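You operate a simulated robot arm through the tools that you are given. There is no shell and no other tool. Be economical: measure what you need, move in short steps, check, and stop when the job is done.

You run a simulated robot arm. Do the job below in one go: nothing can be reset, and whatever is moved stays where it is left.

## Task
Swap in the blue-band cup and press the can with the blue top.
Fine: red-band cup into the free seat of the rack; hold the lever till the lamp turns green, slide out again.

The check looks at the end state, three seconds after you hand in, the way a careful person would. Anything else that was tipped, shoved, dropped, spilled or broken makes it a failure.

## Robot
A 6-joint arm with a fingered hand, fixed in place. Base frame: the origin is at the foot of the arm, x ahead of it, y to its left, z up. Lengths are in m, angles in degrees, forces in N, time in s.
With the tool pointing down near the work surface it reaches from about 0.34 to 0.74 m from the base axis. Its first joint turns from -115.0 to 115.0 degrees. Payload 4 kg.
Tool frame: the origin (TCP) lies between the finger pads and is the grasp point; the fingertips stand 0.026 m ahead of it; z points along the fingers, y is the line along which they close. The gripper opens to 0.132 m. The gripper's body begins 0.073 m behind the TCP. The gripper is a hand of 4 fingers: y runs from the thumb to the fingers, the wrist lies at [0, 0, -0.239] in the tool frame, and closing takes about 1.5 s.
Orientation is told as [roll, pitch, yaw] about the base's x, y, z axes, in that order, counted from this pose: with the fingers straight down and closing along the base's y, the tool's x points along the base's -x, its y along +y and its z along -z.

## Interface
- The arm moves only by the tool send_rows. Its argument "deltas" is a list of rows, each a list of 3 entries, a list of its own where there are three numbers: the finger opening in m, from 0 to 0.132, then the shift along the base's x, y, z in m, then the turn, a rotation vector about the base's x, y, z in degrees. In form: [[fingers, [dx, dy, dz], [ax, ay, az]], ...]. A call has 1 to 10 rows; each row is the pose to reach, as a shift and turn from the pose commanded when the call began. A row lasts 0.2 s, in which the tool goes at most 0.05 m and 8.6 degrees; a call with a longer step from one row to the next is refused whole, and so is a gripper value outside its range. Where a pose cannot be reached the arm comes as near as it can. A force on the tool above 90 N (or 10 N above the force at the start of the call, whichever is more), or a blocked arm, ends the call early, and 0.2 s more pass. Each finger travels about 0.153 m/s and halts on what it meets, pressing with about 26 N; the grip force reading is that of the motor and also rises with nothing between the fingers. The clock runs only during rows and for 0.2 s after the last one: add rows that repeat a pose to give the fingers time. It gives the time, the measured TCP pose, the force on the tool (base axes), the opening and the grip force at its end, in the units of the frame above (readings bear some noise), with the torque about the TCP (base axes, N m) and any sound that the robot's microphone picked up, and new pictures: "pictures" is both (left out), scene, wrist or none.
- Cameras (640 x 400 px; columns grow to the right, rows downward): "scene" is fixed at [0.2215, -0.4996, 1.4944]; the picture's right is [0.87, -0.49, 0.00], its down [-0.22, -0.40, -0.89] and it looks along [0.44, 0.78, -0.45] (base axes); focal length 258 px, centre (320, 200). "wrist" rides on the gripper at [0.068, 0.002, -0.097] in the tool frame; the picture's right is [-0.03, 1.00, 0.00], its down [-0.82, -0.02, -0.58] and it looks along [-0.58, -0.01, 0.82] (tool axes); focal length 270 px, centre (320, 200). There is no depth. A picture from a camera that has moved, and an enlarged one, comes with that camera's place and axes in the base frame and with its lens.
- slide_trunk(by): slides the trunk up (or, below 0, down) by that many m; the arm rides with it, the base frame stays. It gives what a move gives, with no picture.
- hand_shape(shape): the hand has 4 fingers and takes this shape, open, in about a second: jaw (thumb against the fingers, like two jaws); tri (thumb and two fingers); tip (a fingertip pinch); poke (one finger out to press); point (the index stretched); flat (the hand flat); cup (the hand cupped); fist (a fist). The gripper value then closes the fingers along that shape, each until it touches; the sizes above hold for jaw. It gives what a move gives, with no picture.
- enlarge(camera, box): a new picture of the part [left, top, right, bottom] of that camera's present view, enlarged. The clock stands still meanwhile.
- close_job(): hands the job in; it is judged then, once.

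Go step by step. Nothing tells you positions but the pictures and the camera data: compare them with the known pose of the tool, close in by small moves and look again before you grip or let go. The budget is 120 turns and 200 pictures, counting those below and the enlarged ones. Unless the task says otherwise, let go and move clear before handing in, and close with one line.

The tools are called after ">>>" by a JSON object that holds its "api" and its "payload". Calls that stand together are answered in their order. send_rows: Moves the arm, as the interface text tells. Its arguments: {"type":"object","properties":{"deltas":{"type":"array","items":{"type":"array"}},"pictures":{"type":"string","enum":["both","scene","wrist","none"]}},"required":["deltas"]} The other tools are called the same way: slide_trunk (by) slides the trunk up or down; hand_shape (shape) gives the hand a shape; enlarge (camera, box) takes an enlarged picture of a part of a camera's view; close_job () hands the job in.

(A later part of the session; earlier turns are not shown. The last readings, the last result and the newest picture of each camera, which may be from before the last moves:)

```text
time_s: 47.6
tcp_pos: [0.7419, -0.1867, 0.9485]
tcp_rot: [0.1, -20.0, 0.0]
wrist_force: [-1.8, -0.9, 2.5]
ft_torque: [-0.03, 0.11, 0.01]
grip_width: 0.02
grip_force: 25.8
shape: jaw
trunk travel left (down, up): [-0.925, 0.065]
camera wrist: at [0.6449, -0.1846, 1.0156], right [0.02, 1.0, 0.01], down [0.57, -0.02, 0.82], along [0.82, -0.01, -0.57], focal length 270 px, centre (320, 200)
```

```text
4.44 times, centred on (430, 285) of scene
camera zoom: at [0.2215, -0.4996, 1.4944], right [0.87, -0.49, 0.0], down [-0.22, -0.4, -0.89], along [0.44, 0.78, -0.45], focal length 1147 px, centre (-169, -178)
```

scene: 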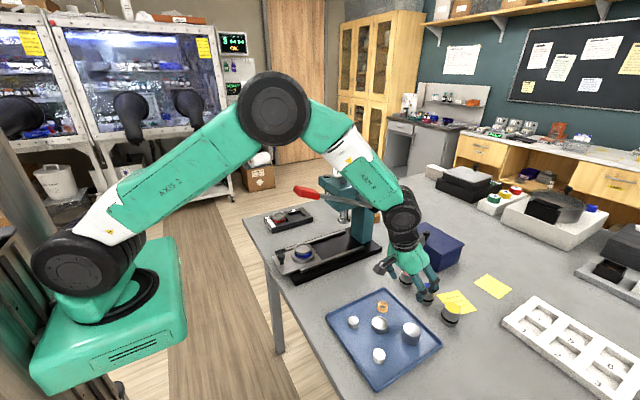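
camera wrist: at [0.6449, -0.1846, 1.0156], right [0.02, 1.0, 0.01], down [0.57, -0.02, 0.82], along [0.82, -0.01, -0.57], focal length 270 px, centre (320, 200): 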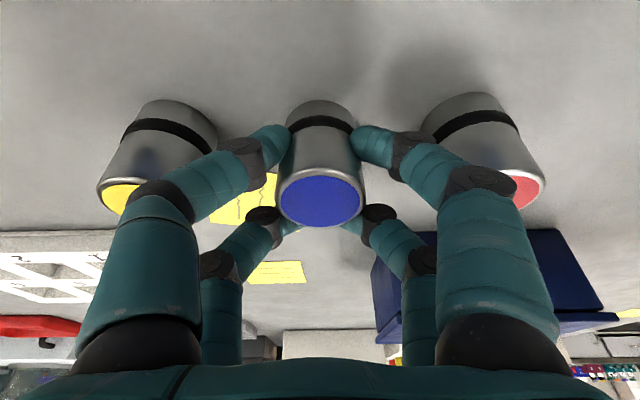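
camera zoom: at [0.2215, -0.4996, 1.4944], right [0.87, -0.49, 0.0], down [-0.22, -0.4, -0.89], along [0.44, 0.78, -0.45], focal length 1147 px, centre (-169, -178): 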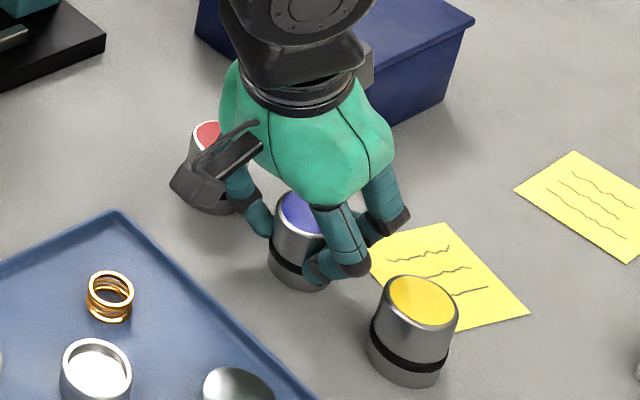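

Gripped, with the opening at 0.020 as expected. I'll lift and check the can's attitude.

>>> {"api": "send_rows", "payload": {"deltas": [[0.005, [0, 0, 0.01], [0, 0, 0]], [0.005, [0, 0, 0.03], [0, 0, 0]], [0.005, [-0.01, 0, 0.06], [0, 0, 0]], [0.005, [-0.01, 0, 0.06], [0, 0, 0]]], "pictures": "wrist"}}

>>> {"api": "enlarge", "payload": {"camera": "scene", "box": [380, 220, 480, 310]}}

>>> {"api": "enlarge", "payload": {"camera": "wrist", "box": [240, 80, 400, 250]}}

```text
time_s: 48.6
tcp_pos: [0.7331, -0.1855, 1.0087]
tcp_rot: [0.1, -19.8, 0.0]
wrist_force: [0.3, -0.2, -2.1]
ft_torque: [0.01, -0.03, 0.01]
grip_width: 0.0198
grip_force: 25.7
shape: jaw
trunk travel left (down, up): [-0.925, 0.065]
camera wrist: at [0.6352, -0.1842, 1.0751], right [0.02, 1.0, 0.01], down [0.57, -0.02, 0.82], along [0.82, -0.01, -0.57], focal length 270 px, centre (320, 200)
```

wrist: 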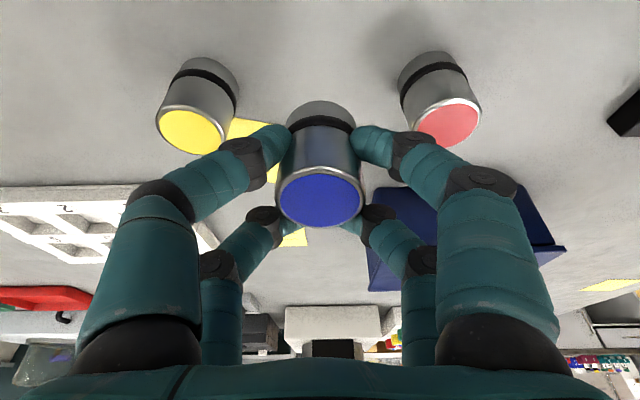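

```text
4.44 times, centred on (430, 265) of scene
camera zoom: at [0.2215, -0.4996, 1.4944], right [0.87, -0.49, 0.0], down [-0.22, -0.4, -0.89], along [0.44, 0.78, -0.45], focal length 1147 px, centre (-169, -89)
```

zoom: 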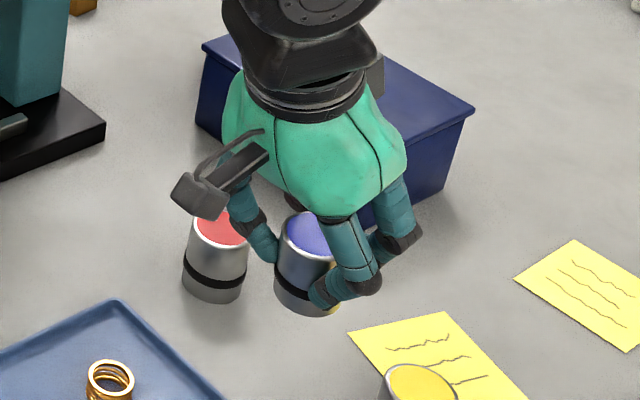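

```text
2.35 times, centred on (320, 165) of wrist
camera zoom: at [0.6352, -0.1842, 1.0751], right [0.02, 1.0, 0.01], down [0.57, -0.02, 0.82], along [0.82, -0.01, -0.57], focal length 636 px, centre (320, 282)
```

zoom: 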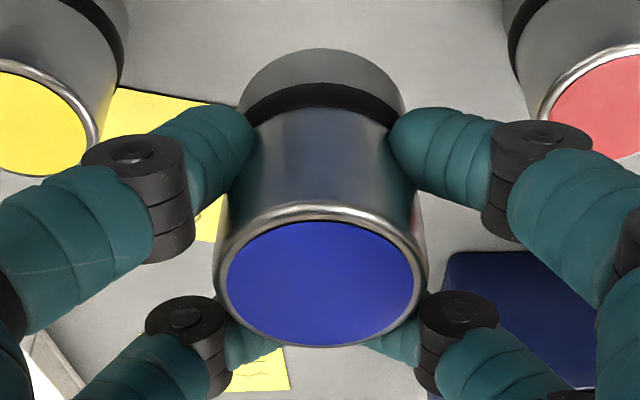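

The can is held, its top leaning back about 7° toward me, so I'll rotate the hand +7.3° to set it upright. Then I'll carry it over the top of the lever at about z 1.35.

>>> {"api": "send_rows", "payload": {"deltas": [[0.005, [-0.02, 0, 0.044], [0, 4, 0]], [0.005, [-0.05, 0, 0.082], [0, 7.3, 0]], [0.005, [-0.08, 0, 0.12], [0, 7.3, 0]], [0.005, [-0.11, 0, 0.158], [0, 7.3, 0]], [0.005, [-0.14, 0, 0.196], [0, 7.3, 0]], [0.005, [-0.17, 0.02, 0.228], [0, 7.3, 0]], [0.005, [-0.2, 0.04, 0.26], [0, 7.3, 0]], [0.005, [-0.23, 0.06, 0.29], [0, 7.3, 0]], [0.005, [-0.26, 0.08, 0.32], [0, 7.3, 0]], [0.005, [-0.29, 0.1, 0.35], [0, 7.3, 0]]]}}

>>> {"api": "enlarge", "payload": {"camera": "scene", "box": [280, 100, 400, 220]}}

```text
time_s: 50.8
tcp_pos: [0.4399, -0.0876, 1.3593]
tcp_rot: [0.1, -12.7, 0.1]
wrist_force: [-0.5, -0.1, -1.4]
ft_torque: [0.01, 0.02, 0.02]
grip_width: 0.0198
grip_force: 25.8
shape: jaw
trunk travel left (down, up): [-0.925, 0.065]
camera wrist: at [0.3518, -0.0844, 1.4373], right [0.03, 1.0, 0.01], down [0.67, -0.02, 0.74], along [0.74, -0.02, -0.67], focal length 270 px, centre (320, 200)
```

scene: 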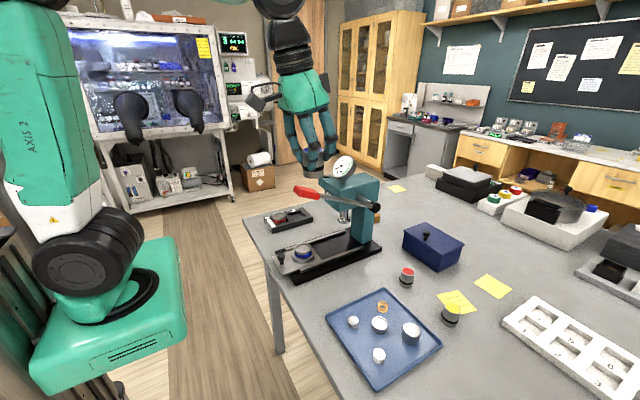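
wrist: 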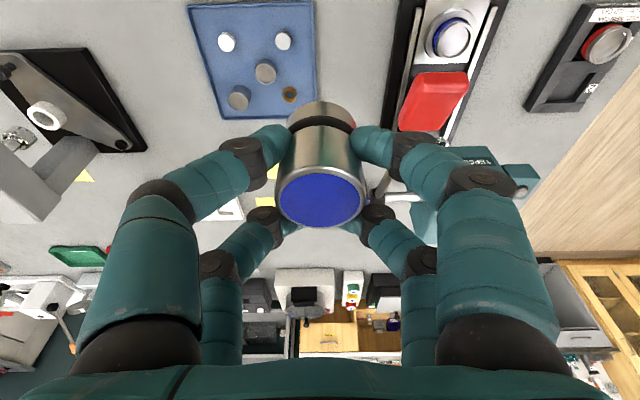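

```text
3.33 times, centred on (340, 160) of scene
camera zoom: at [0.2215, -0.4996, 1.4944], right [0.87, -0.49, 0.0], down [-0.22, -0.4, -0.89], along [0.44, 0.78, -0.45], focal length 860 px, centre (253, 333)
```

zoom: 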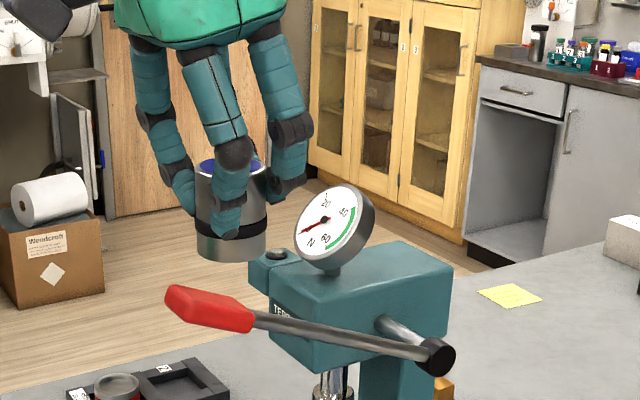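

The can hangs upright and the path over the handle is clear. I'll move across in y at this height.

>>> {"api": "send_rows", "payload": {"deltas": [[0.005, [0, 0.045, 0], [0, 0, 0]], [0.005, [0, 0.09, 0], [0, 0, 0]], [0.005, [0, 0.135, 0], [0, 0, 0]], [0.005, [0, 0.18, 0], [0, 0, 0]], [0.005, [0, 0.217, 0], [0, 0, 0]], [0.005, [0, 0.217, -0.045], [0, 0, 0]], [0.005, [0, 0.217, -0.09], [0, 0, 0]], [0.005, [0, 0.217, -0.135], [0, 0, 0]], [0.005, [0, 0.217, -0.18], [0, 0, 0]], [0.005, [0, 0.217, -0.18], [0, 0, 0]]], "pictures": "scene"}}

```text
time_s: 53.0
tcp_pos: [0.4433, 0.1299, 1.1796]
tcp_rot: [-0.1, -12.7, 0.0]
wrist_force: [-0.7, -0.1, -1.5]
ft_torque: [0.01, -0.04, -0.01]
grip_width: 0.0191
grip_force: 26.5
shape: jaw
trunk travel left (down, up): [-0.925, 0.065]
```

scene: 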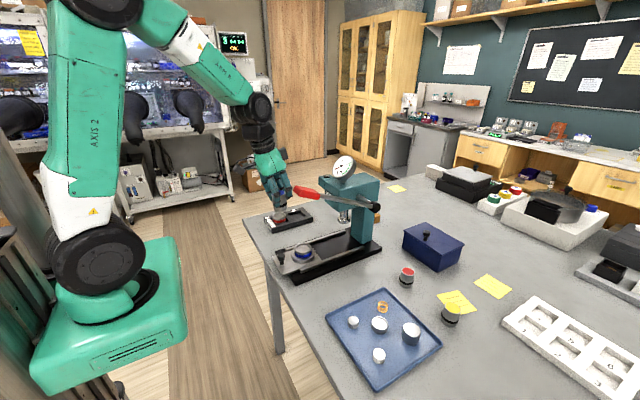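

>>> {"api": "send_rows", "payload": {"deltas": [[0.005, [0.03, 0, -0.03], [0, 0, 0]], [0.005, [0.06, -0.001, -0.06], [0, 0, 0]], [0.005, [0.073, -0.001, -0.1], [0, 0, 0]], [0.005, [0.073, -0.001, -0.11], [0, 0, 0]], [0.005, [0.073, -0.001, -0.11], [0, 0, 0]]], "pictures": "wrist"}}

>>> {"api": "enlarge", "payload": {"camera": "wrist", "box": [240, 20, 400, 240]}}

>>> {"api": "enlarge", "payload": {"camera": "scene", "box": [260, 180, 350, 280]}}

```text
time_s: 54.2
tcp_pos: [0.5136, 0.1298, 1.0674]
tcp_rot: [0.0, -12.8, 0.1]
wrist_force: [0.1, -0.3, -2.4]
ft_torque: [0.02, 0.02, 0.01]
grip_width: 0.0189
grip_force: 26.7
shape: jaw
trunk travel left (down, up): [-0.925, 0.065]
camera wrist: at [0.4266, 0.1319, 1.1462], right [0.02, 1.0, 0.01], down [0.67, -0.02, 0.74], along [0.74, -0.01, -0.67], focal length 270 px, centre (320, 200)
```

wrist: 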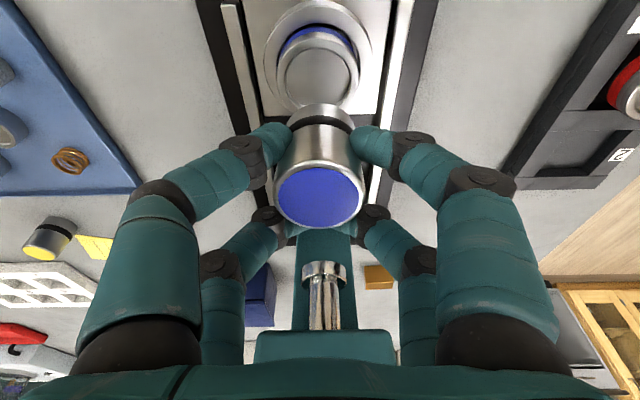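

```text
1.82 times, centred on (320, 130) of wrist
camera zoom: at [0.4266, 0.1319, 1.1462], right [0.02, 1.0, 0.01], down [0.67, -0.02, 0.74], along [0.74, -0.01, -0.67], focal length 491 px, centre (320, 327)
```

zoom: 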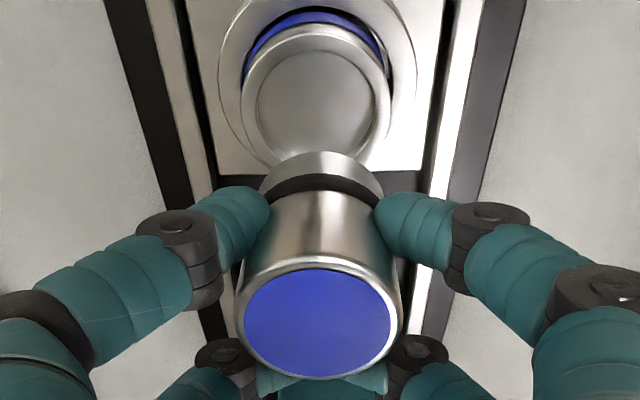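

```text
4.00 times, centred on (305, 230) of scene
camera zoom: at [0.2215, -0.4996, 1.4944], right [0.87, -0.49, 0.0], down [-0.22, -0.4, -0.89], along [0.44, 0.78, -0.45], focal length 1032 px, centre (380, 80)
```

zoom: 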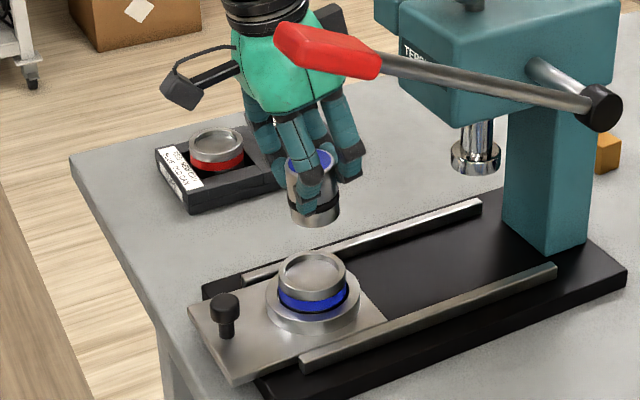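

The can is over the cup, still leaning about 2–3°. I'll trim the tilt, descend to just above the rim and look.

>>> {"api": "send_rows", "payload": {"deltas": [[0.005, [0, 0, -0.01], [0, 2.5, 0]], [0.005, [0, 0, -0.03], [0, 2.5, 0]], [0.005, [0, 0, -0.05], [0, 2.5, 0]], [0.005, [0, 0, -0.058], [0, 2.5, 0]], [0.005, [0, 0, -0.058], [0, 2.5, 0]]], "pictures": "none"}}

>>> {"api": "enlarge", "payload": {"camera": "wrist", "box": [240, 40, 400, 240]}}

>>> {"api": "enlarge", "payload": {"camera": "scene", "box": [270, 200, 350, 280]}}

```text
time_s: 55.4
tcp_pos: [0.515, 0.1289, 1.0122]
tcp_rot: [0.0, -10.4, -0.1]
wrist_force: [0.4, -0.5, 10.9]
ft_torque: [0.1, -0.14, 0.02]
grip_width: 0.0194
grip_force: 26.1
shape: jaw
trunk travel left (down, up): [-0.925, 0.065]
```

```text
2.00 times, centred on (320, 140) of wrist
camera zoom: at [0.4307, 0.1319, 1.0936], right [0.02, 1.0, 0.01], down [0.7, -0.02, 0.72], along [0.72, -0.01, -0.7], focal length 541 px, centre (320, 320)
```

zoom: 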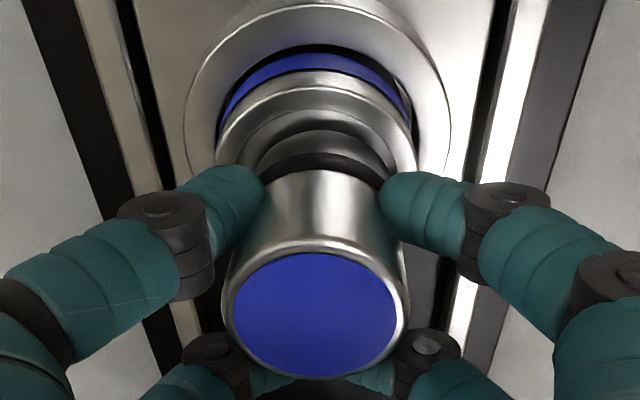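

```text
5.00 times, centred on (310, 240) of scene
camera zoom: at [0.2215, -0.4996, 1.4944], right [0.87, -0.49, 0.0], down [-0.22, -0.4, -0.89], along [0.44, 0.78, -0.45], focal length 1290 px, centre (370, 0)
```

zoom: 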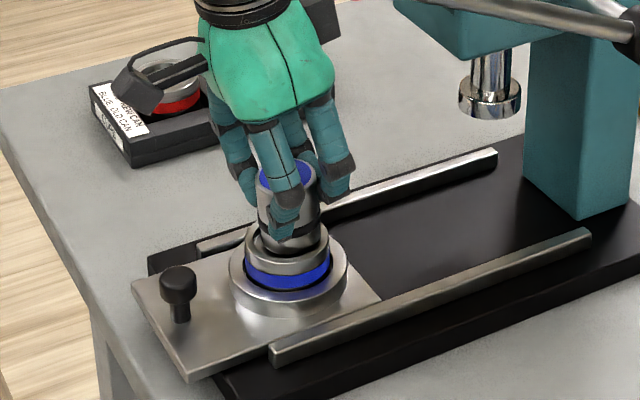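

The can's base touched the rim on the +x/+y side. I'll raise a little, shift by (-3, -2) mm and lower again.

>>> {"api": "send_rows", "payload": {"deltas": [[0.005, [0, 0, 0.006], [0, 0, 0]], [0.005, [-0.003, -0.002, 0.006], [0, 0, 0]], [0.005, [-0.003, -0.002, 0.0], [0, 0, 0]], [0.005, [-0.003, -0.002, -0.003], [0, 0, 0]], [0.005, [-0.003, -0.002, -0.003], [0, 0, 0]]], "pictures": "none"}}

>>> {"api": "enlarge", "payload": {"camera": "wrist", "box": [240, 40, 400, 240]}}

>>> {"api": "enlarge", "payload": {"camera": "scene", "box": [270, 200, 350, 280]}}

```text
time_s: 56.6
tcp_pos: [0.5118, 0.1277, 1.0078]
tcp_rot: [0.0, -10.3, -0.1]
wrist_force: [-0.3, -0.4, 2.6]
ft_torque: [-0.03, 0.03, 0.01]
grip_width: 0.0197
grip_force: 25.7
shape: jaw
trunk travel left (down, up): [-0.925, 0.065]
```

```text
2.00 times, centred on (320, 140) of wrist
camera zoom: at [0.4279, 0.1292, 1.0903], right [0.03, 1.0, 0.0], down [0.7, -0.02, 0.71], along [0.71, -0.01, -0.7], focal length 541 px, centre (320, 320)
```

zoom: 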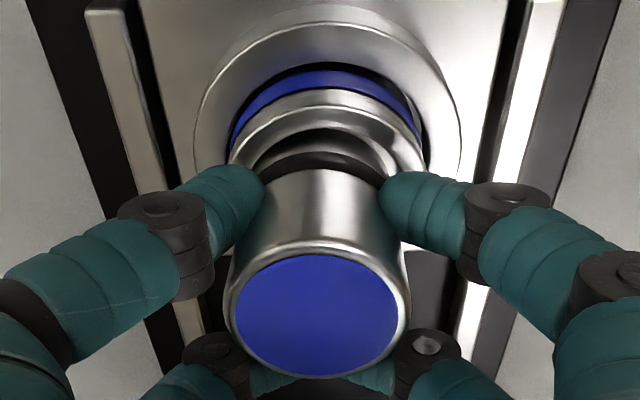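

```text
5.00 times, centred on (310, 240) of scene
camera zoom: at [0.2215, -0.4996, 1.4944], right [0.87, -0.49, 0.0], down [-0.22, -0.4, -0.89], along [0.44, 0.78, -0.45], focal length 1290 px, centre (370, 0)
```

zoom: 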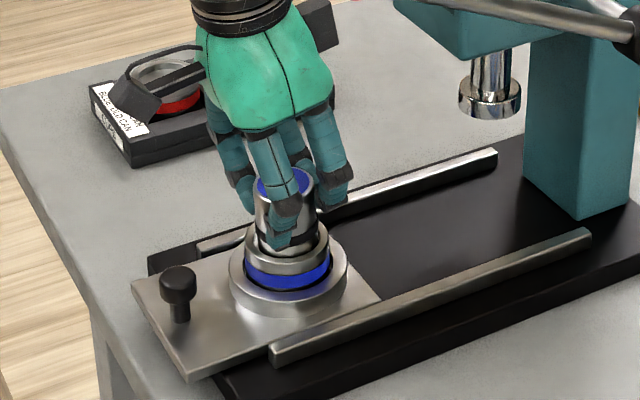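

The can's base has entered the recess (its lower section is hidden now). I'll continue down in small steps until it is supported.

>>> {"api": "send_rows", "payload": {"deltas": [[0.005, [0, 0, -0.002], [0, 0, 0]], [0.005, [0, 0, -0.003], [0, 0, 0]], [0.005, [0, 0, -0.003], [0, 0, 0]]], "pictures": "none"}}

>>> {"api": "enlarge", "payload": {"camera": "wrist", "box": [260, 60, 380, 200]}}

>>> {"api": "enlarge", "payload": {"camera": "scene", "box": [285, 220, 335, 270]}}

```text
time_s: 57.4
tcp_pos: [0.5126, 0.1276, 1.0066]
tcp_rot: [0.0, -10.4, 0.0]
wrist_force: [2.5, 0.3, 26.0]
ft_torque: [-0.19, 0.46, 0.08]
grip_width: 0.0198
grip_force: 26.1
shape: jaw
trunk travel left (down, up): [-0.925, 0.065]
```

```text
2.86 times, centred on (320, 130) of wrist
camera zoom: at [0.4274, 0.1291, 1.0882], right [0.02, 1.0, 0.01], down [0.7, -0.02, 0.72], along [0.72, -0.01, -0.7], focal length 772 px, centre (320, 400)
```

zoom: 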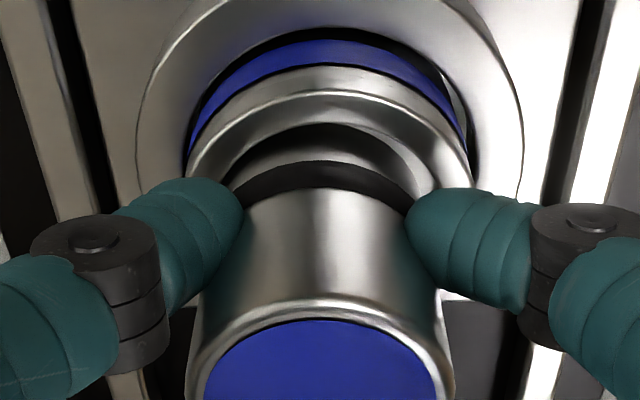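

```text
8.00 times, centred on (310, 245) of scene
camera zoom: at [0.2215, -0.4996, 1.4944], right [0.87, -0.49, 0.0], down [-0.22, -0.4, -0.89], along [0.44, 0.78, -0.45], focal length 2064 px, centre (400, -160)
```

zoom: 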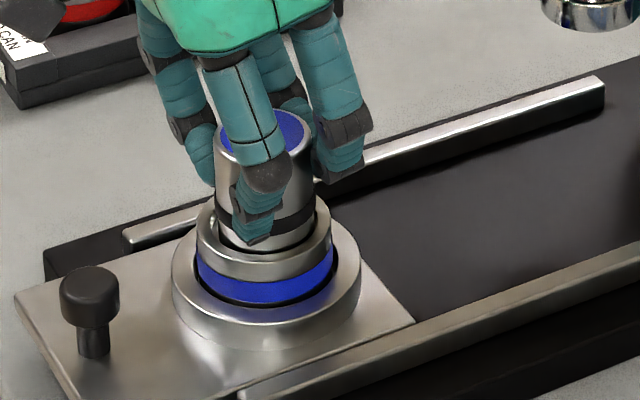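

The can's base is about 6 mm deep in the recess and bearing weight. I'll relax the push, open gently and look before rising.

>>> {"api": "send_rows", "payload": {"deltas": [[0.005, [0, 0, 0.002], [0, 0, 0]], [0.01, [0, 0, 0.002], [0, 0, 0]], [0.025, [0, 0, 0.002], [0, 0, 0]], [0.04, [0, 0, 0.002], [0, 0, 0]], [0.06, [0, 0, 0.002], [0, 0, 0]], [0.06, [0, 0, 0.002], [0, 0, 0]]], "pictures": "wrist"}}

>>> {"api": "enlarge", "payload": {"camera": "scene", "box": [285, 220, 335, 270]}}

```text
time_s: 58.8
tcp_pos: [0.5121, 0.1269, 1.0071]
tcp_rot: [0.0, -10.2, 0.0]
wrist_force: [-0.4, -0.4, 0.3]
ft_torque: [-0.02, 0.0, -0.03]
grip_width: 0.0598
grip_force: 0.1
shape: jaw
trunk travel left (down, up): [-0.925, 0.065]
camera wrist: at [0.4278, 0.1291, 1.0886], right [0.03, 1.0, 0.0], down [0.7, -0.02, 0.71], along [0.71, -0.01, -0.7], focal length 270 px, centre (320, 200)
```

wrist: 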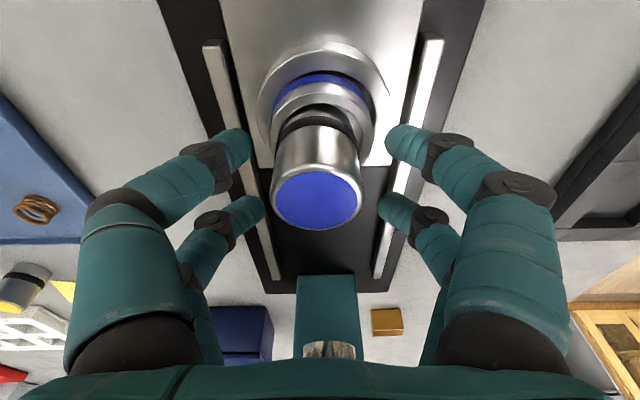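

```text
8.00 times, centred on (310, 245) of scene
camera zoom: at [0.2215, -0.4996, 1.4944], right [0.87, -0.49, 0.0], down [-0.22, -0.4, -0.89], along [0.44, 0.78, -0.45], focal length 2064 px, centre (400, -160)
```

zoom: 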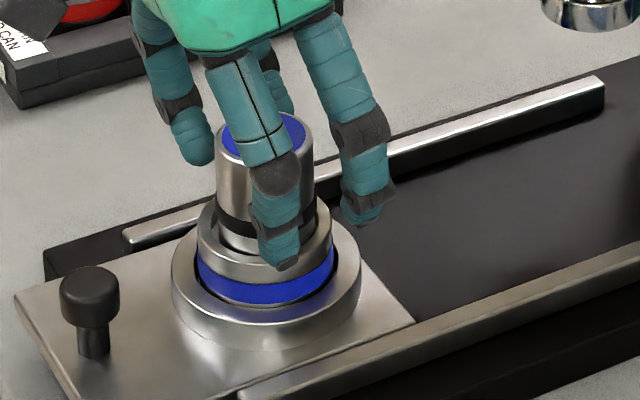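

The can stands upright in the blue cup. I'll rise clear and back off to look at the knob on the slide.

>>> {"api": "send_rows", "payload": {"deltas": [[0.06, [0, 0, 0.03], [0, 0, 0]], [0.06, [0, 0, 0.07], [0, 0, 0]], [0.06, [-0.03, 0, 0.1], [0, -2, 0]], [0.06, [-0.07, 0, 0.1], [0, -6, 0]], [0.06, [-0.1, 0, 0.08], [0, -10, 0]], [0.06, [-0.1, 0, 0.06], [0, -10, 0]], [0.06, [-0.1, 0, 0.06], [0, -10, 0]]]}}

>>> {"api": "enlarge", "payload": {"camera": "wrist", "box": [220, 0, 420, 240]}}

>>> {"api": "enlarge", "payload": {"camera": "scene", "box": [260, 150, 390, 280]}}

```text
time_s: 60.4
tcp_pos: [0.4108, 0.1269, 1.0675]
tcp_rot: [0.0, -20.2, 0.0]
wrist_force: [-0.7, 0.1, 0.0]
ft_torque: [-0.02, 0.01, 0.01]
grip_width: 0.0596
grip_force: 0.0
shape: jaw
trunk travel left (down, up): [-0.925, 0.065]
camera wrist: at [0.3128, 0.1292, 1.1338], right [0.02, 1.0, 0.01], down [0.57, -0.02, 0.82], along [0.82, -0.01, -0.57], focal length 270 px, centre (320, 200)
```

scene: 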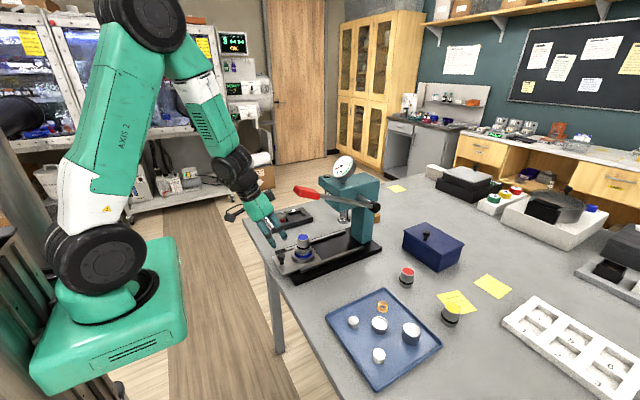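
wrist: 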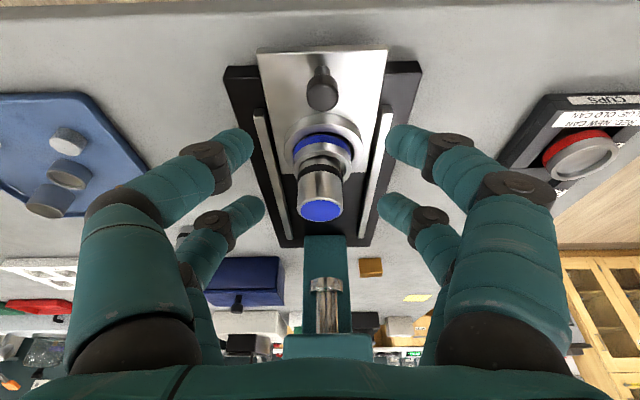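

```text
1.67 times, centred on (320, 120) of wrist
camera zoom: at [0.3128, 0.1292, 1.1338], right [0.02, 1.0, 0.01], down [0.57, -0.02, 0.82], along [0.82, -0.01, -0.57], focal length 450 px, centre (320, 333)
```

zoom: 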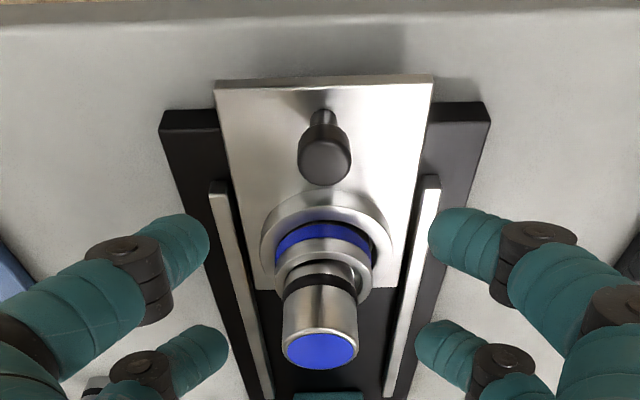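

```text
3.08 times, centred on (325, 215) of scene
camera zoom: at [0.2215, -0.4996, 1.4944], right [0.87, -0.49, 0.0], down [-0.22, -0.4, -0.89], along [0.44, 0.78, -0.45], focal length 794 px, centre (305, 154)
```

zoom: 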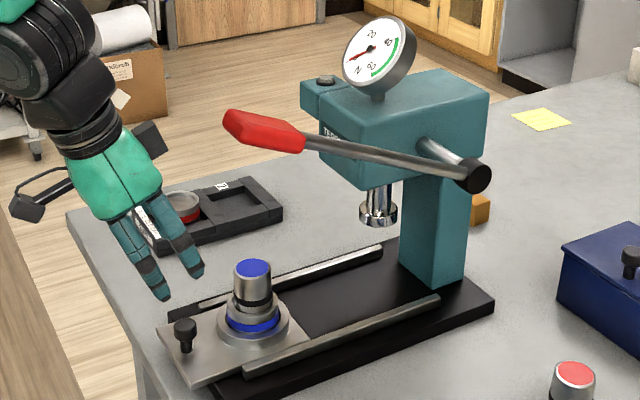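

The knob is at about (0.433, 0.130) with its top near z 0.957. I'll lower the tilted hand over it so it sits between the near and far finger pairs, then close to cage it for both pushing and pulling.

>>> {"api": "send_rows", "payload": {"deltas": [[0.06, [0.017, 0.003, -0.04], [0, 0, 0]], [0.06, [0.017, 0.003, -0.075], [0, 0, 0]], [0.06, [0.017, 0.003, -0.095], [0, 0, 0]], [0.06, [0.017, 0.003, -0.106], [0, 0, 0]], [0.06, [0.017, 0.003, -0.106], [0, 0, 0]]], "pictures": "wrist"}}

>>> {"api": "enlarge", "payload": {"camera": "scene", "box": [250, 210, 330, 290]}}

```text
time_s: 61.6
tcp_pos: [0.4281, 0.1296, 0.9622]
tcp_rot: [0.0, -20.7, -0.1]
wrist_force: [0.8, 0.2, 29.0]
ft_torque: [0.01, 0.31, -0.23]
grip_width: 0.06
grip_force: 0.1
shape: jaw
trunk travel left (down, up): [-0.925, 0.065]
camera wrist: at [0.3315, 0.1323, 1.0286], right [0.02, 1.0, 0.01], down [0.56, -0.02, 0.83], along [0.83, -0.01, -0.56], focal length 270 px, centre (320, 200)
```

wrist: 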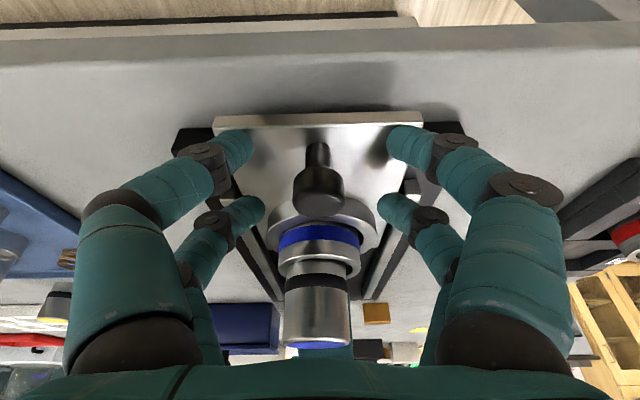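

```text
5.00 times, centred on (290, 250) of scene
camera zoom: at [0.2215, -0.4996, 1.4944], right [0.87, -0.49, 0.0], down [-0.22, -0.4, -0.89], along [0.44, 0.78, -0.45], focal length 1290 px, centre (470, -50)
```

zoom: 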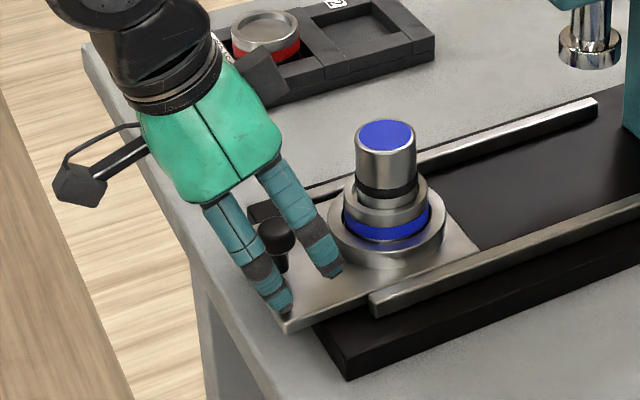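

The near fingertips reached the plate (29 N). I'll raise 7 mm, shift 8 mm forward to centre the knob between the finger pairs, and close partly.

>>> {"api": "send_rows", "payload": {"deltas": [[0.06, [0, 0, 0.008], [0, 0, 0]], [0.06, [0.008, 0, 0.008], [0, 0, 0]], [0.045, [0.008, 0, 0.008], [0, 0, 0]], [0.035, [0.008, 0, 0.008], [0, 0, 0]], [0.035, [0.008, 0, 0.008], [0, 0, 0]]], "pictures": "wrist"}}

>>> {"api": "enlarge", "payload": {"camera": "scene", "box": [255, 220, 325, 290]}}

>>> {"api": "enlarge", "payload": {"camera": "wrist", "box": [220, 100, 420, 260]}}

```text
time_s: 62.8
tcp_pos: [0.4372, 0.1306, 0.9691]
tcp_rot: [0.0, -20.2, 0.0]
wrist_force: [0.1, 0.3, 0.0]
ft_torque: [0.01, -0.03, 0.0]
grip_width: 0.0353
grip_force: 0.2
shape: jaw
trunk travel left (down, up): [-0.925, 0.065]
camera wrist: at [0.3392, 0.1319, 1.0349], right [0.02, 1.0, 0.01], down [0.57, -0.02, 0.82], along [0.82, -0.01, -0.57], focal length 270 px, centre (320, 200)
```

wrist: 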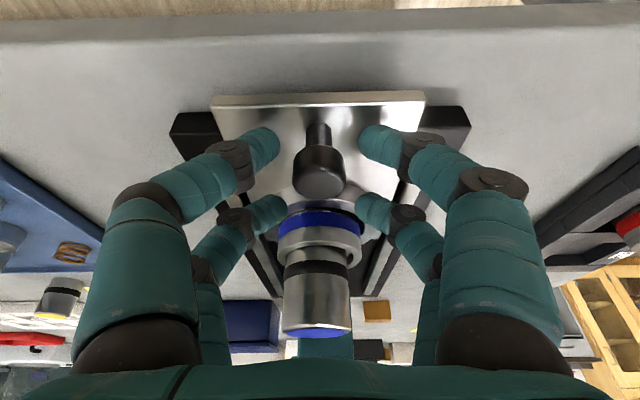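

```text
5.71 times, centred on (290, 255) of scene
camera zoom: at [0.2215, -0.4996, 1.4944], right [0.87, -0.49, 0.0], down [-0.22, -0.4, -0.89], along [0.44, 0.78, -0.45], focal length 1474 px, centre (491, -114)
```

zoom: 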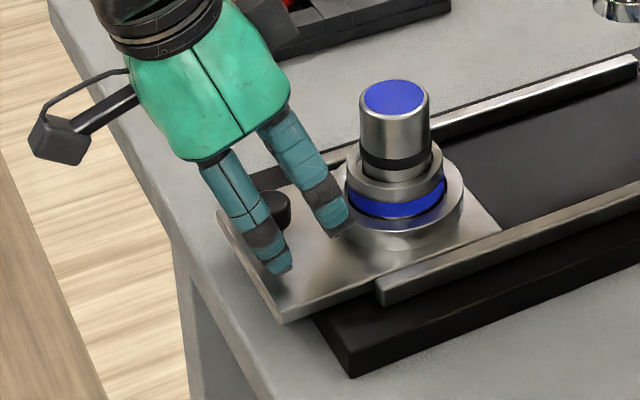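

```text
2.50 times, centred on (320, 180) of wrist
camera zoom: at [0.3392, 0.1319, 1.0349], right [0.02, 1.0, 0.01], down [0.57, -0.02, 0.82], along [0.82, -0.01, -0.57], focal length 676 px, centre (320, 250)
```

zoom: 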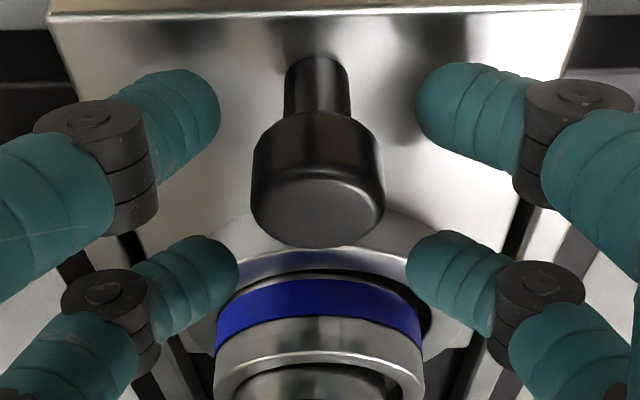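

The knob sits nicely between the pairs. I'll close the fingers around it.

>>> {"api": "send_rows", "payload": {"deltas": [[0.03, [-0.002, 0, 0], [0, 0, 0]], [0.02, [-0.002, 0, 0], [0, 0, 0]], [0.01, [-0.002, 0, 0], [0, 0, 0]], [0.0, [-0.002, 0, 0], [0, 0, 0]], [0.0, [-0.002, 0, 0], [0, 0, 0]]], "pictures": "wrist"}}

>>> {"api": "enlarge", "payload": {"camera": "wrist", "box": [220, 100, 420, 260]}}

>>> {"api": "enlarge", "payload": {"camera": "scene", "box": [255, 220, 325, 290]}}

```text
time_s: 64.0
tcp_pos: [0.4364, 0.1312, 0.9696]
tcp_rot: [0.1, -20.5, 0.0]
wrist_force: [2.6, 1.5, -3.1]
ft_torque: [0.01, 0.02, 0.01]
grip_width: 0.0
grip_force: 25.8
shape: jaw
trunk travel left (down, up): [-0.925, 0.065]
camera wrist: at [0.339, 0.1323, 1.0351], right [0.02, 1.0, 0.01], down [0.56, -0.02, 0.83], along [0.83, -0.01, -0.56], focal length 270 px, centre (320, 200)
```

wrist: 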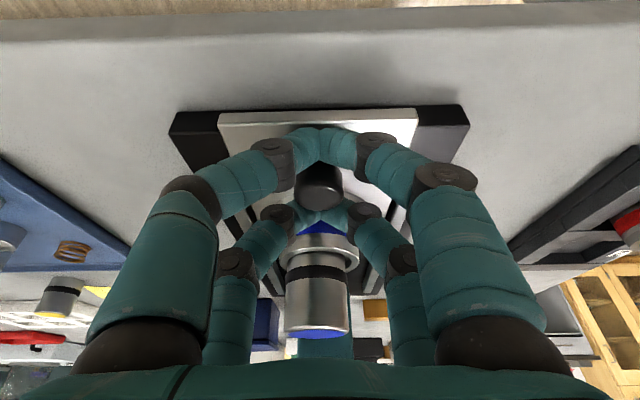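

```text
2.50 times, centred on (320, 180) of wrist
camera zoom: at [0.339, 0.1323, 1.0351], right [0.02, 1.0, 0.01], down [0.56, -0.02, 0.83], along [0.83, -0.01, -0.56], focal length 676 px, centre (320, 250)
```

zoom: 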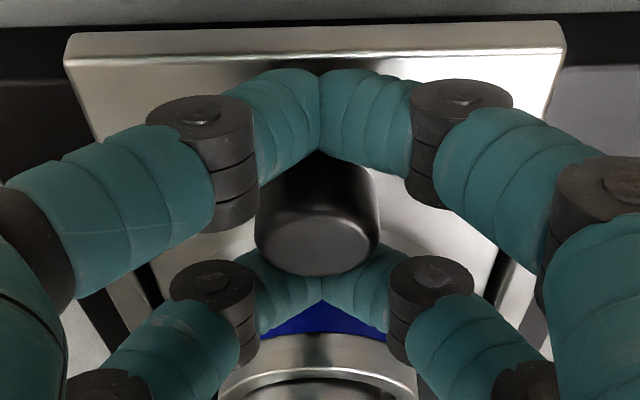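

```text
5.71 times, centred on (290, 255) of scene
camera zoom: at [0.2215, -0.4996, 1.4944], right [0.87, -0.49, 0.0], down [-0.22, -0.4, -0.89], along [0.44, 0.78, -0.45], focal length 1474 px, centre (491, -114)
```

zoom: 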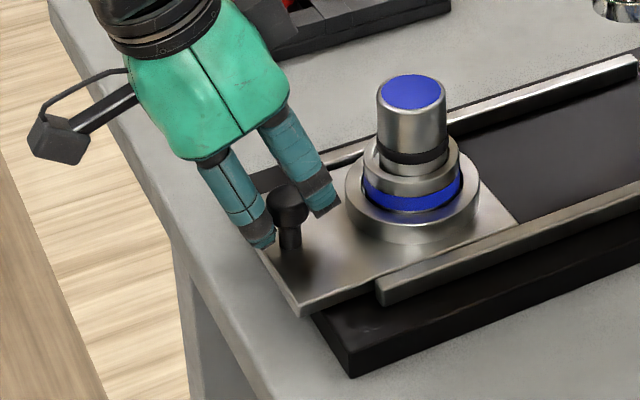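

The knob is caged and the slide has already moved about 1 cm forward. I'll push it slowly under the ram.

>>> {"api": "send_rows", "payload": {"deltas": [[0.0, [0.008, 0, 0], [0, 0, 0]], [0.0, [0.02, 0, 0], [0, 0, 0]], [0.0, [0.034, 0, 0], [0, 0, 0]], [0.0, [0.048, 0, 0], [0, 0, 0]], [0.0, [0.062, 0, 0], [0, 0, 0]], [0.0, [0.076, 0, 0], [0, 0, 0]], [0.0, [0.09, 0, 0], [0, 0, 0]], [0.0, [0.1, 0, 0], [0, 0, 0]], [0.0, [0.105, 0, 0], [0, 0, 0]], [0.0, [0.105, 0, 0], [0, 0, 0]]], "pictures": "wrist"}}

>>> {"api": "enlarge", "payload": {"camera": "scene", "box": [270, 150, 390, 280]}}

```text
time_s: 66.2
tcp_pos: [0.5389, 0.1309, 0.9684]
tcp_rot: [-0.1, -20.2, 0.0]
wrist_force: [-0.2, -0.8, -0.5]
ft_torque: [-0.03, 0.01, -0.02]
grip_width: 0.0001
grip_force: 25.7
shape: jaw
trunk travel left (down, up): [-0.925, 0.065]
camera wrist: at [0.4421, 0.1332, 1.0347], right [0.02, 1.0, 0.01], down [0.57, -0.02, 0.82], along [0.82, -0.01, -0.57], focal length 270 px, centre (320, 200)
```

wrist: 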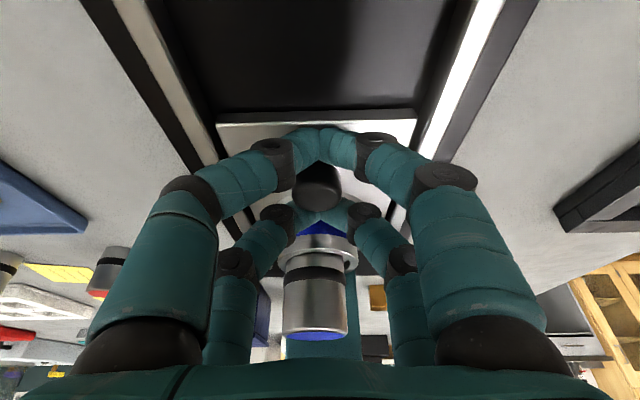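

```text
3.08 times, centred on (330, 215) of scene
camera zoom: at [0.2215, -0.4996, 1.4944], right [0.87, -0.49, 0.0], down [-0.22, -0.4, -0.89], along [0.44, 0.78, -0.45], focal length 794 px, centre (289, 154)
```

zoom: 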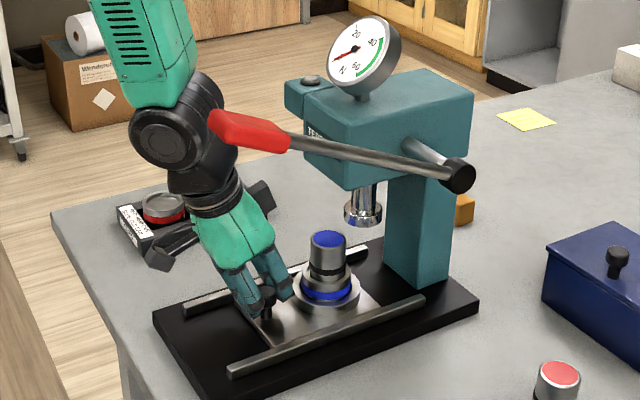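

The can is about 46 mm short of the ram. I'll continue slowly.

>>> {"api": "send_rows", "payload": {"deltas": [[0.0, [0.008, 0, 0], [0, 0, 0]], [0.0, [0.018, 0, 0], [0, 0, 0]], [0.0, [0.028, 0, 0], [0, 0, 0]], [0.0, [0.035, 0, 0], [0, 0, 0]], [0.0, [0.038, 0, 0], [0, 0, 0]], [0.0, [0.038, 0, 0], [0, 0, 0]]], "pictures": "wrist"}}

>>> {"api": "enlarge", "payload": {"camera": "scene", "box": [290, 170, 380, 260]}}

>>> {"api": "enlarge", "payload": {"camera": "wrist", "box": [240, 180, 400, 370]}}

```text
time_s: 67.6
tcp_pos: [0.5778, 0.1299, 0.9688]
tcp_rot: [-0.1, -20.2, 0.0]
wrist_force: [0.7, 0.4, -0.1]
ft_torque: [-0.02, 0.02, 0.03]
grip_width: 0.0
grip_force: 25.8
shape: jaw
trunk travel left (down, up): [-0.925, 0.065]
camera wrist: at [0.4809, 0.1329, 1.0342], right [0.02, 1.0, 0.01], down [0.57, -0.02, 0.82], along [0.82, -0.01, -0.57], focal length 270 px, centre (320, 200)
```

wrist: 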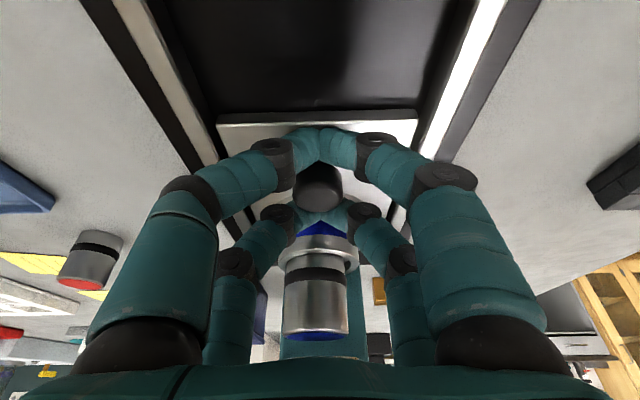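

```text
4.44 times, centred on (335, 215) of scene
camera zoom: at [0.2215, -0.4996, 1.4944], right [0.87, -0.49, 0.0], down [-0.22, -0.4, -0.89], along [0.44, 0.78, -0.45], focal length 1147 px, centre (253, 133)
```

zoom: 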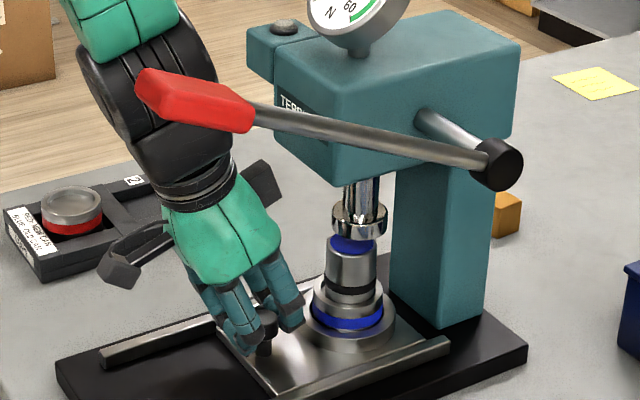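

```text
2.11 times, centred on (320, 275) of wrist
camera zoom: at [0.4809, 0.1329, 1.0342], right [0.02, 1.0, 0.01], down [0.57, -0.02, 0.82], along [0.82, -0.01, -0.57], focal length 569 px, centre (320, 42)
```

zoom: 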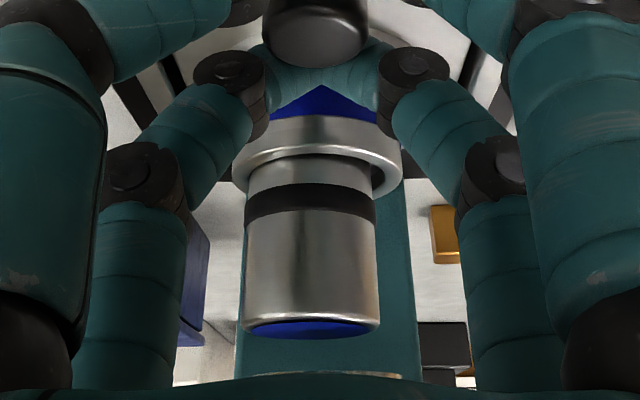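

About 7 mm to go. The ram sits clear above the can's top.

>>> {"api": "send_rows", "payload": {"deltas": [[0.0, [0.004, 0, 0], [0, 0, 0]], [0.0, [0.007, 0, 0], [0, 0, 0]], [0.0, [0.007, 0, 0], [0, 0, 0]]], "pictures": "none"}}

>>> {"api": "enlarge", "payload": {"camera": "scene", "box": [310, 190, 370, 250]}}

```text
time_s: 68.4
tcp_pos: [0.5856, 0.1312, 0.9685]
tcp_rot: [-0.1, -20.2, -0.1]
wrist_force: [1.0, -0.4, -1.1]
ft_torque: [0.03, 0.02, -0.03]
grip_width: 0.0001
grip_force: 25.4
shape: jaw
trunk travel left (down, up): [-0.925, 0.065]
```

```text
6.67 times, centred on (340, 220) of scene
camera zoom: at [0.2215, -0.4996, 1.4944], right [0.87, -0.49, 0.0], down [-0.22, -0.4, -0.89], along [0.44, 0.78, -0.45], focal length 1720 px, centre (187, 67)
```

zoom: 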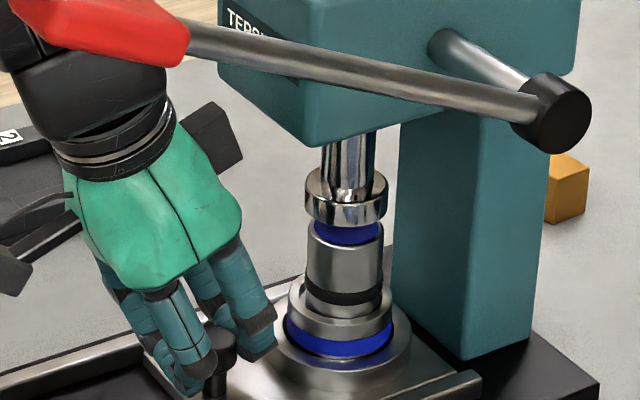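

Aligned to about 1 mm with the ram. I'll nudge a little further to see whether there is a stop.

>>> {"api": "send_rows", "payload": {"deltas": [[0.0, [0.002, 0, 0], [0, 0, 0]], [0.0, [0.003, 0, 0], [0, 0, 0]], [0.0, [0.003, 0, 0], [0, 0, 0]]], "pictures": "none"}}

>>> {"api": "enlarge", "payload": {"camera": "scene", "box": [310, 190, 370, 250]}}

```text
time_s: 69.2
tcp_pos: [0.5876, 0.1306, 0.9675]
tcp_rot: [0.0, -20.1, 0.1]
wrist_force: [-3.2, 0.5, -1.3]
ft_torque: [0.01, 0.06, -0.02]
grip_width: 0.0001
grip_force: 26.4
shape: jaw
trunk travel left (down, up): [-0.925, 0.065]
```

```text
6.67 times, centred on (340, 220) of scene
camera zoom: at [0.2215, -0.4996, 1.4944], right [0.87, -0.49, 0.0], down [-0.22, -0.4, -0.89], along [0.44, 0.78, -0.45], focal length 1720 px, centre (187, 67)
```

zoom: 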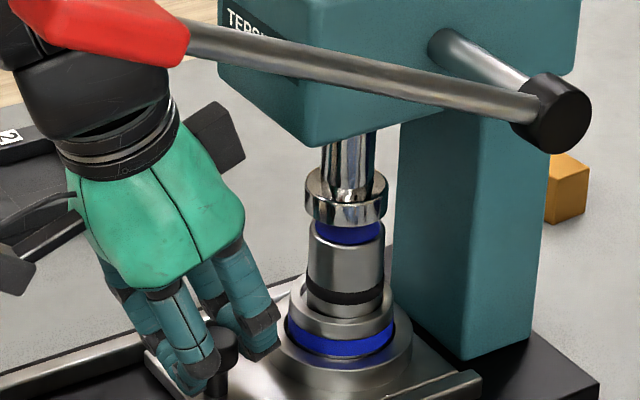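

>>> {"api": "send_rows", "payload": {"deltas": [[0.0, [0.003, 0, 0], [0, 0, 0]], [0.0, [0.003, 0, 0], [0, 0, 0]]], "pictures": "none"}}

>>> {"api": "enlarge", "payload": {"camera": "scene", "box": [310, 190, 370, 250]}}

```text
time_s: 69.8
tcp_pos: [0.5902, 0.1299, 0.9684]
tcp_rot: [-0.1, -20.0, 0.0]
wrist_force: [-13.8, 1.9, -4.5]
ft_torque: [0.01, 0.22, 0.01]
grip_width: 0.0
grip_force: 26.4
shape: jaw
trunk travel left (down, up): [-0.925, 0.065]
```

```text
6.67 times, centred on (340, 220) of scene
camera zoom: at [0.2215, -0.4996, 1.4944], right [0.87, -0.49, 0.0], down [-0.22, -0.4, -0.89], along [0.44, 0.78, -0.45], focal length 1720 px, centre (187, 67)
```

zoom: 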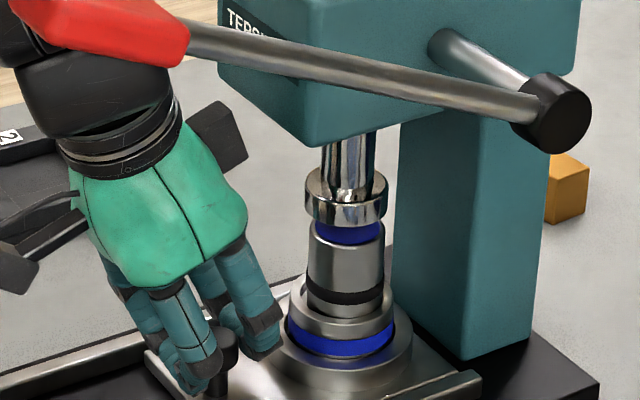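

The slide is at its stop (14 N and no motion), with the can aligned under the ram. I'll ease off, open and retreat back and up.

>>> {"api": "send_rows", "payload": {"deltas": [[0.0, [-0.004, 0, 0], [0, 0, 0]], [0.02, [-0.004, 0, 0], [0, 0, 0]], [0.04, [-0.004, 0, 0], [0, 0, 0]], [0.06, [-0.004, 0, 0], [0, 0, 0]], [0.06, [-0.004, 0, 0], [0, 0, 0]], [0.06, [-0.014, 0, 0.03], [0, 0, 0]], [0.06, [-0.03, 0, 0.07], [0, 0, 0]], [0.06, [-0.065, 0, 0.1], [0, 0, 0]], [0.06, [-0.11, 0, 0.11], [0, 0, 0]], [0.06, [-0.155, 0, 0.11], [0, 0, 0]]]}}

>>> {"api": "enlarge", "payload": {"camera": "scene", "box": [270, 140, 390, 270]}}

```text
time_s: 72.0
tcp_pos: [0.4363, 0.1315, 1.0806]
tcp_rot: [0.0, -20.2, 0.1]
wrist_force: [0.2, -0.3, -0.9]
ft_torque: [-0.02, 0.0, -0.02]
grip_width: 0.0595
grip_force: 0.1
shape: jaw
trunk travel left (down, up): [-0.925, 0.065]
camera wrist: at [0.3391, 0.1332, 1.1466], right [0.02, 1.0, 0.01], down [0.57, -0.02, 0.82], along [0.82, -0.01, -0.57], focal length 270 px, centre (320, 200)
```

scene: 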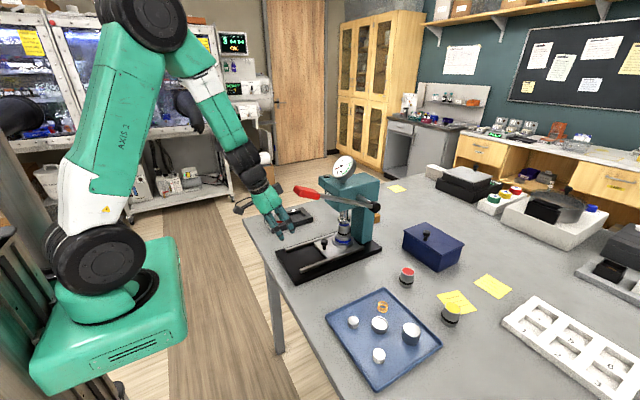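
wrist: 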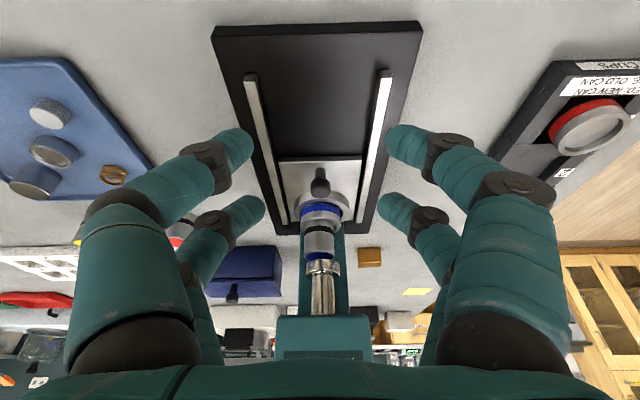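

```text
3.08 times, centred on (330, 205) of scene
camera zoom: at [0.2215, -0.4996, 1.4944], right [0.87, -0.49, 0.0], down [-0.22, -0.4, -0.89], along [0.44, 0.78, -0.45], focal length 794 px, centre (289, 185)
```

zoom: 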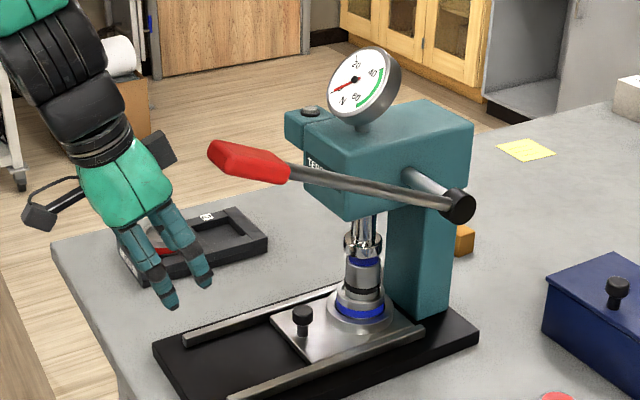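

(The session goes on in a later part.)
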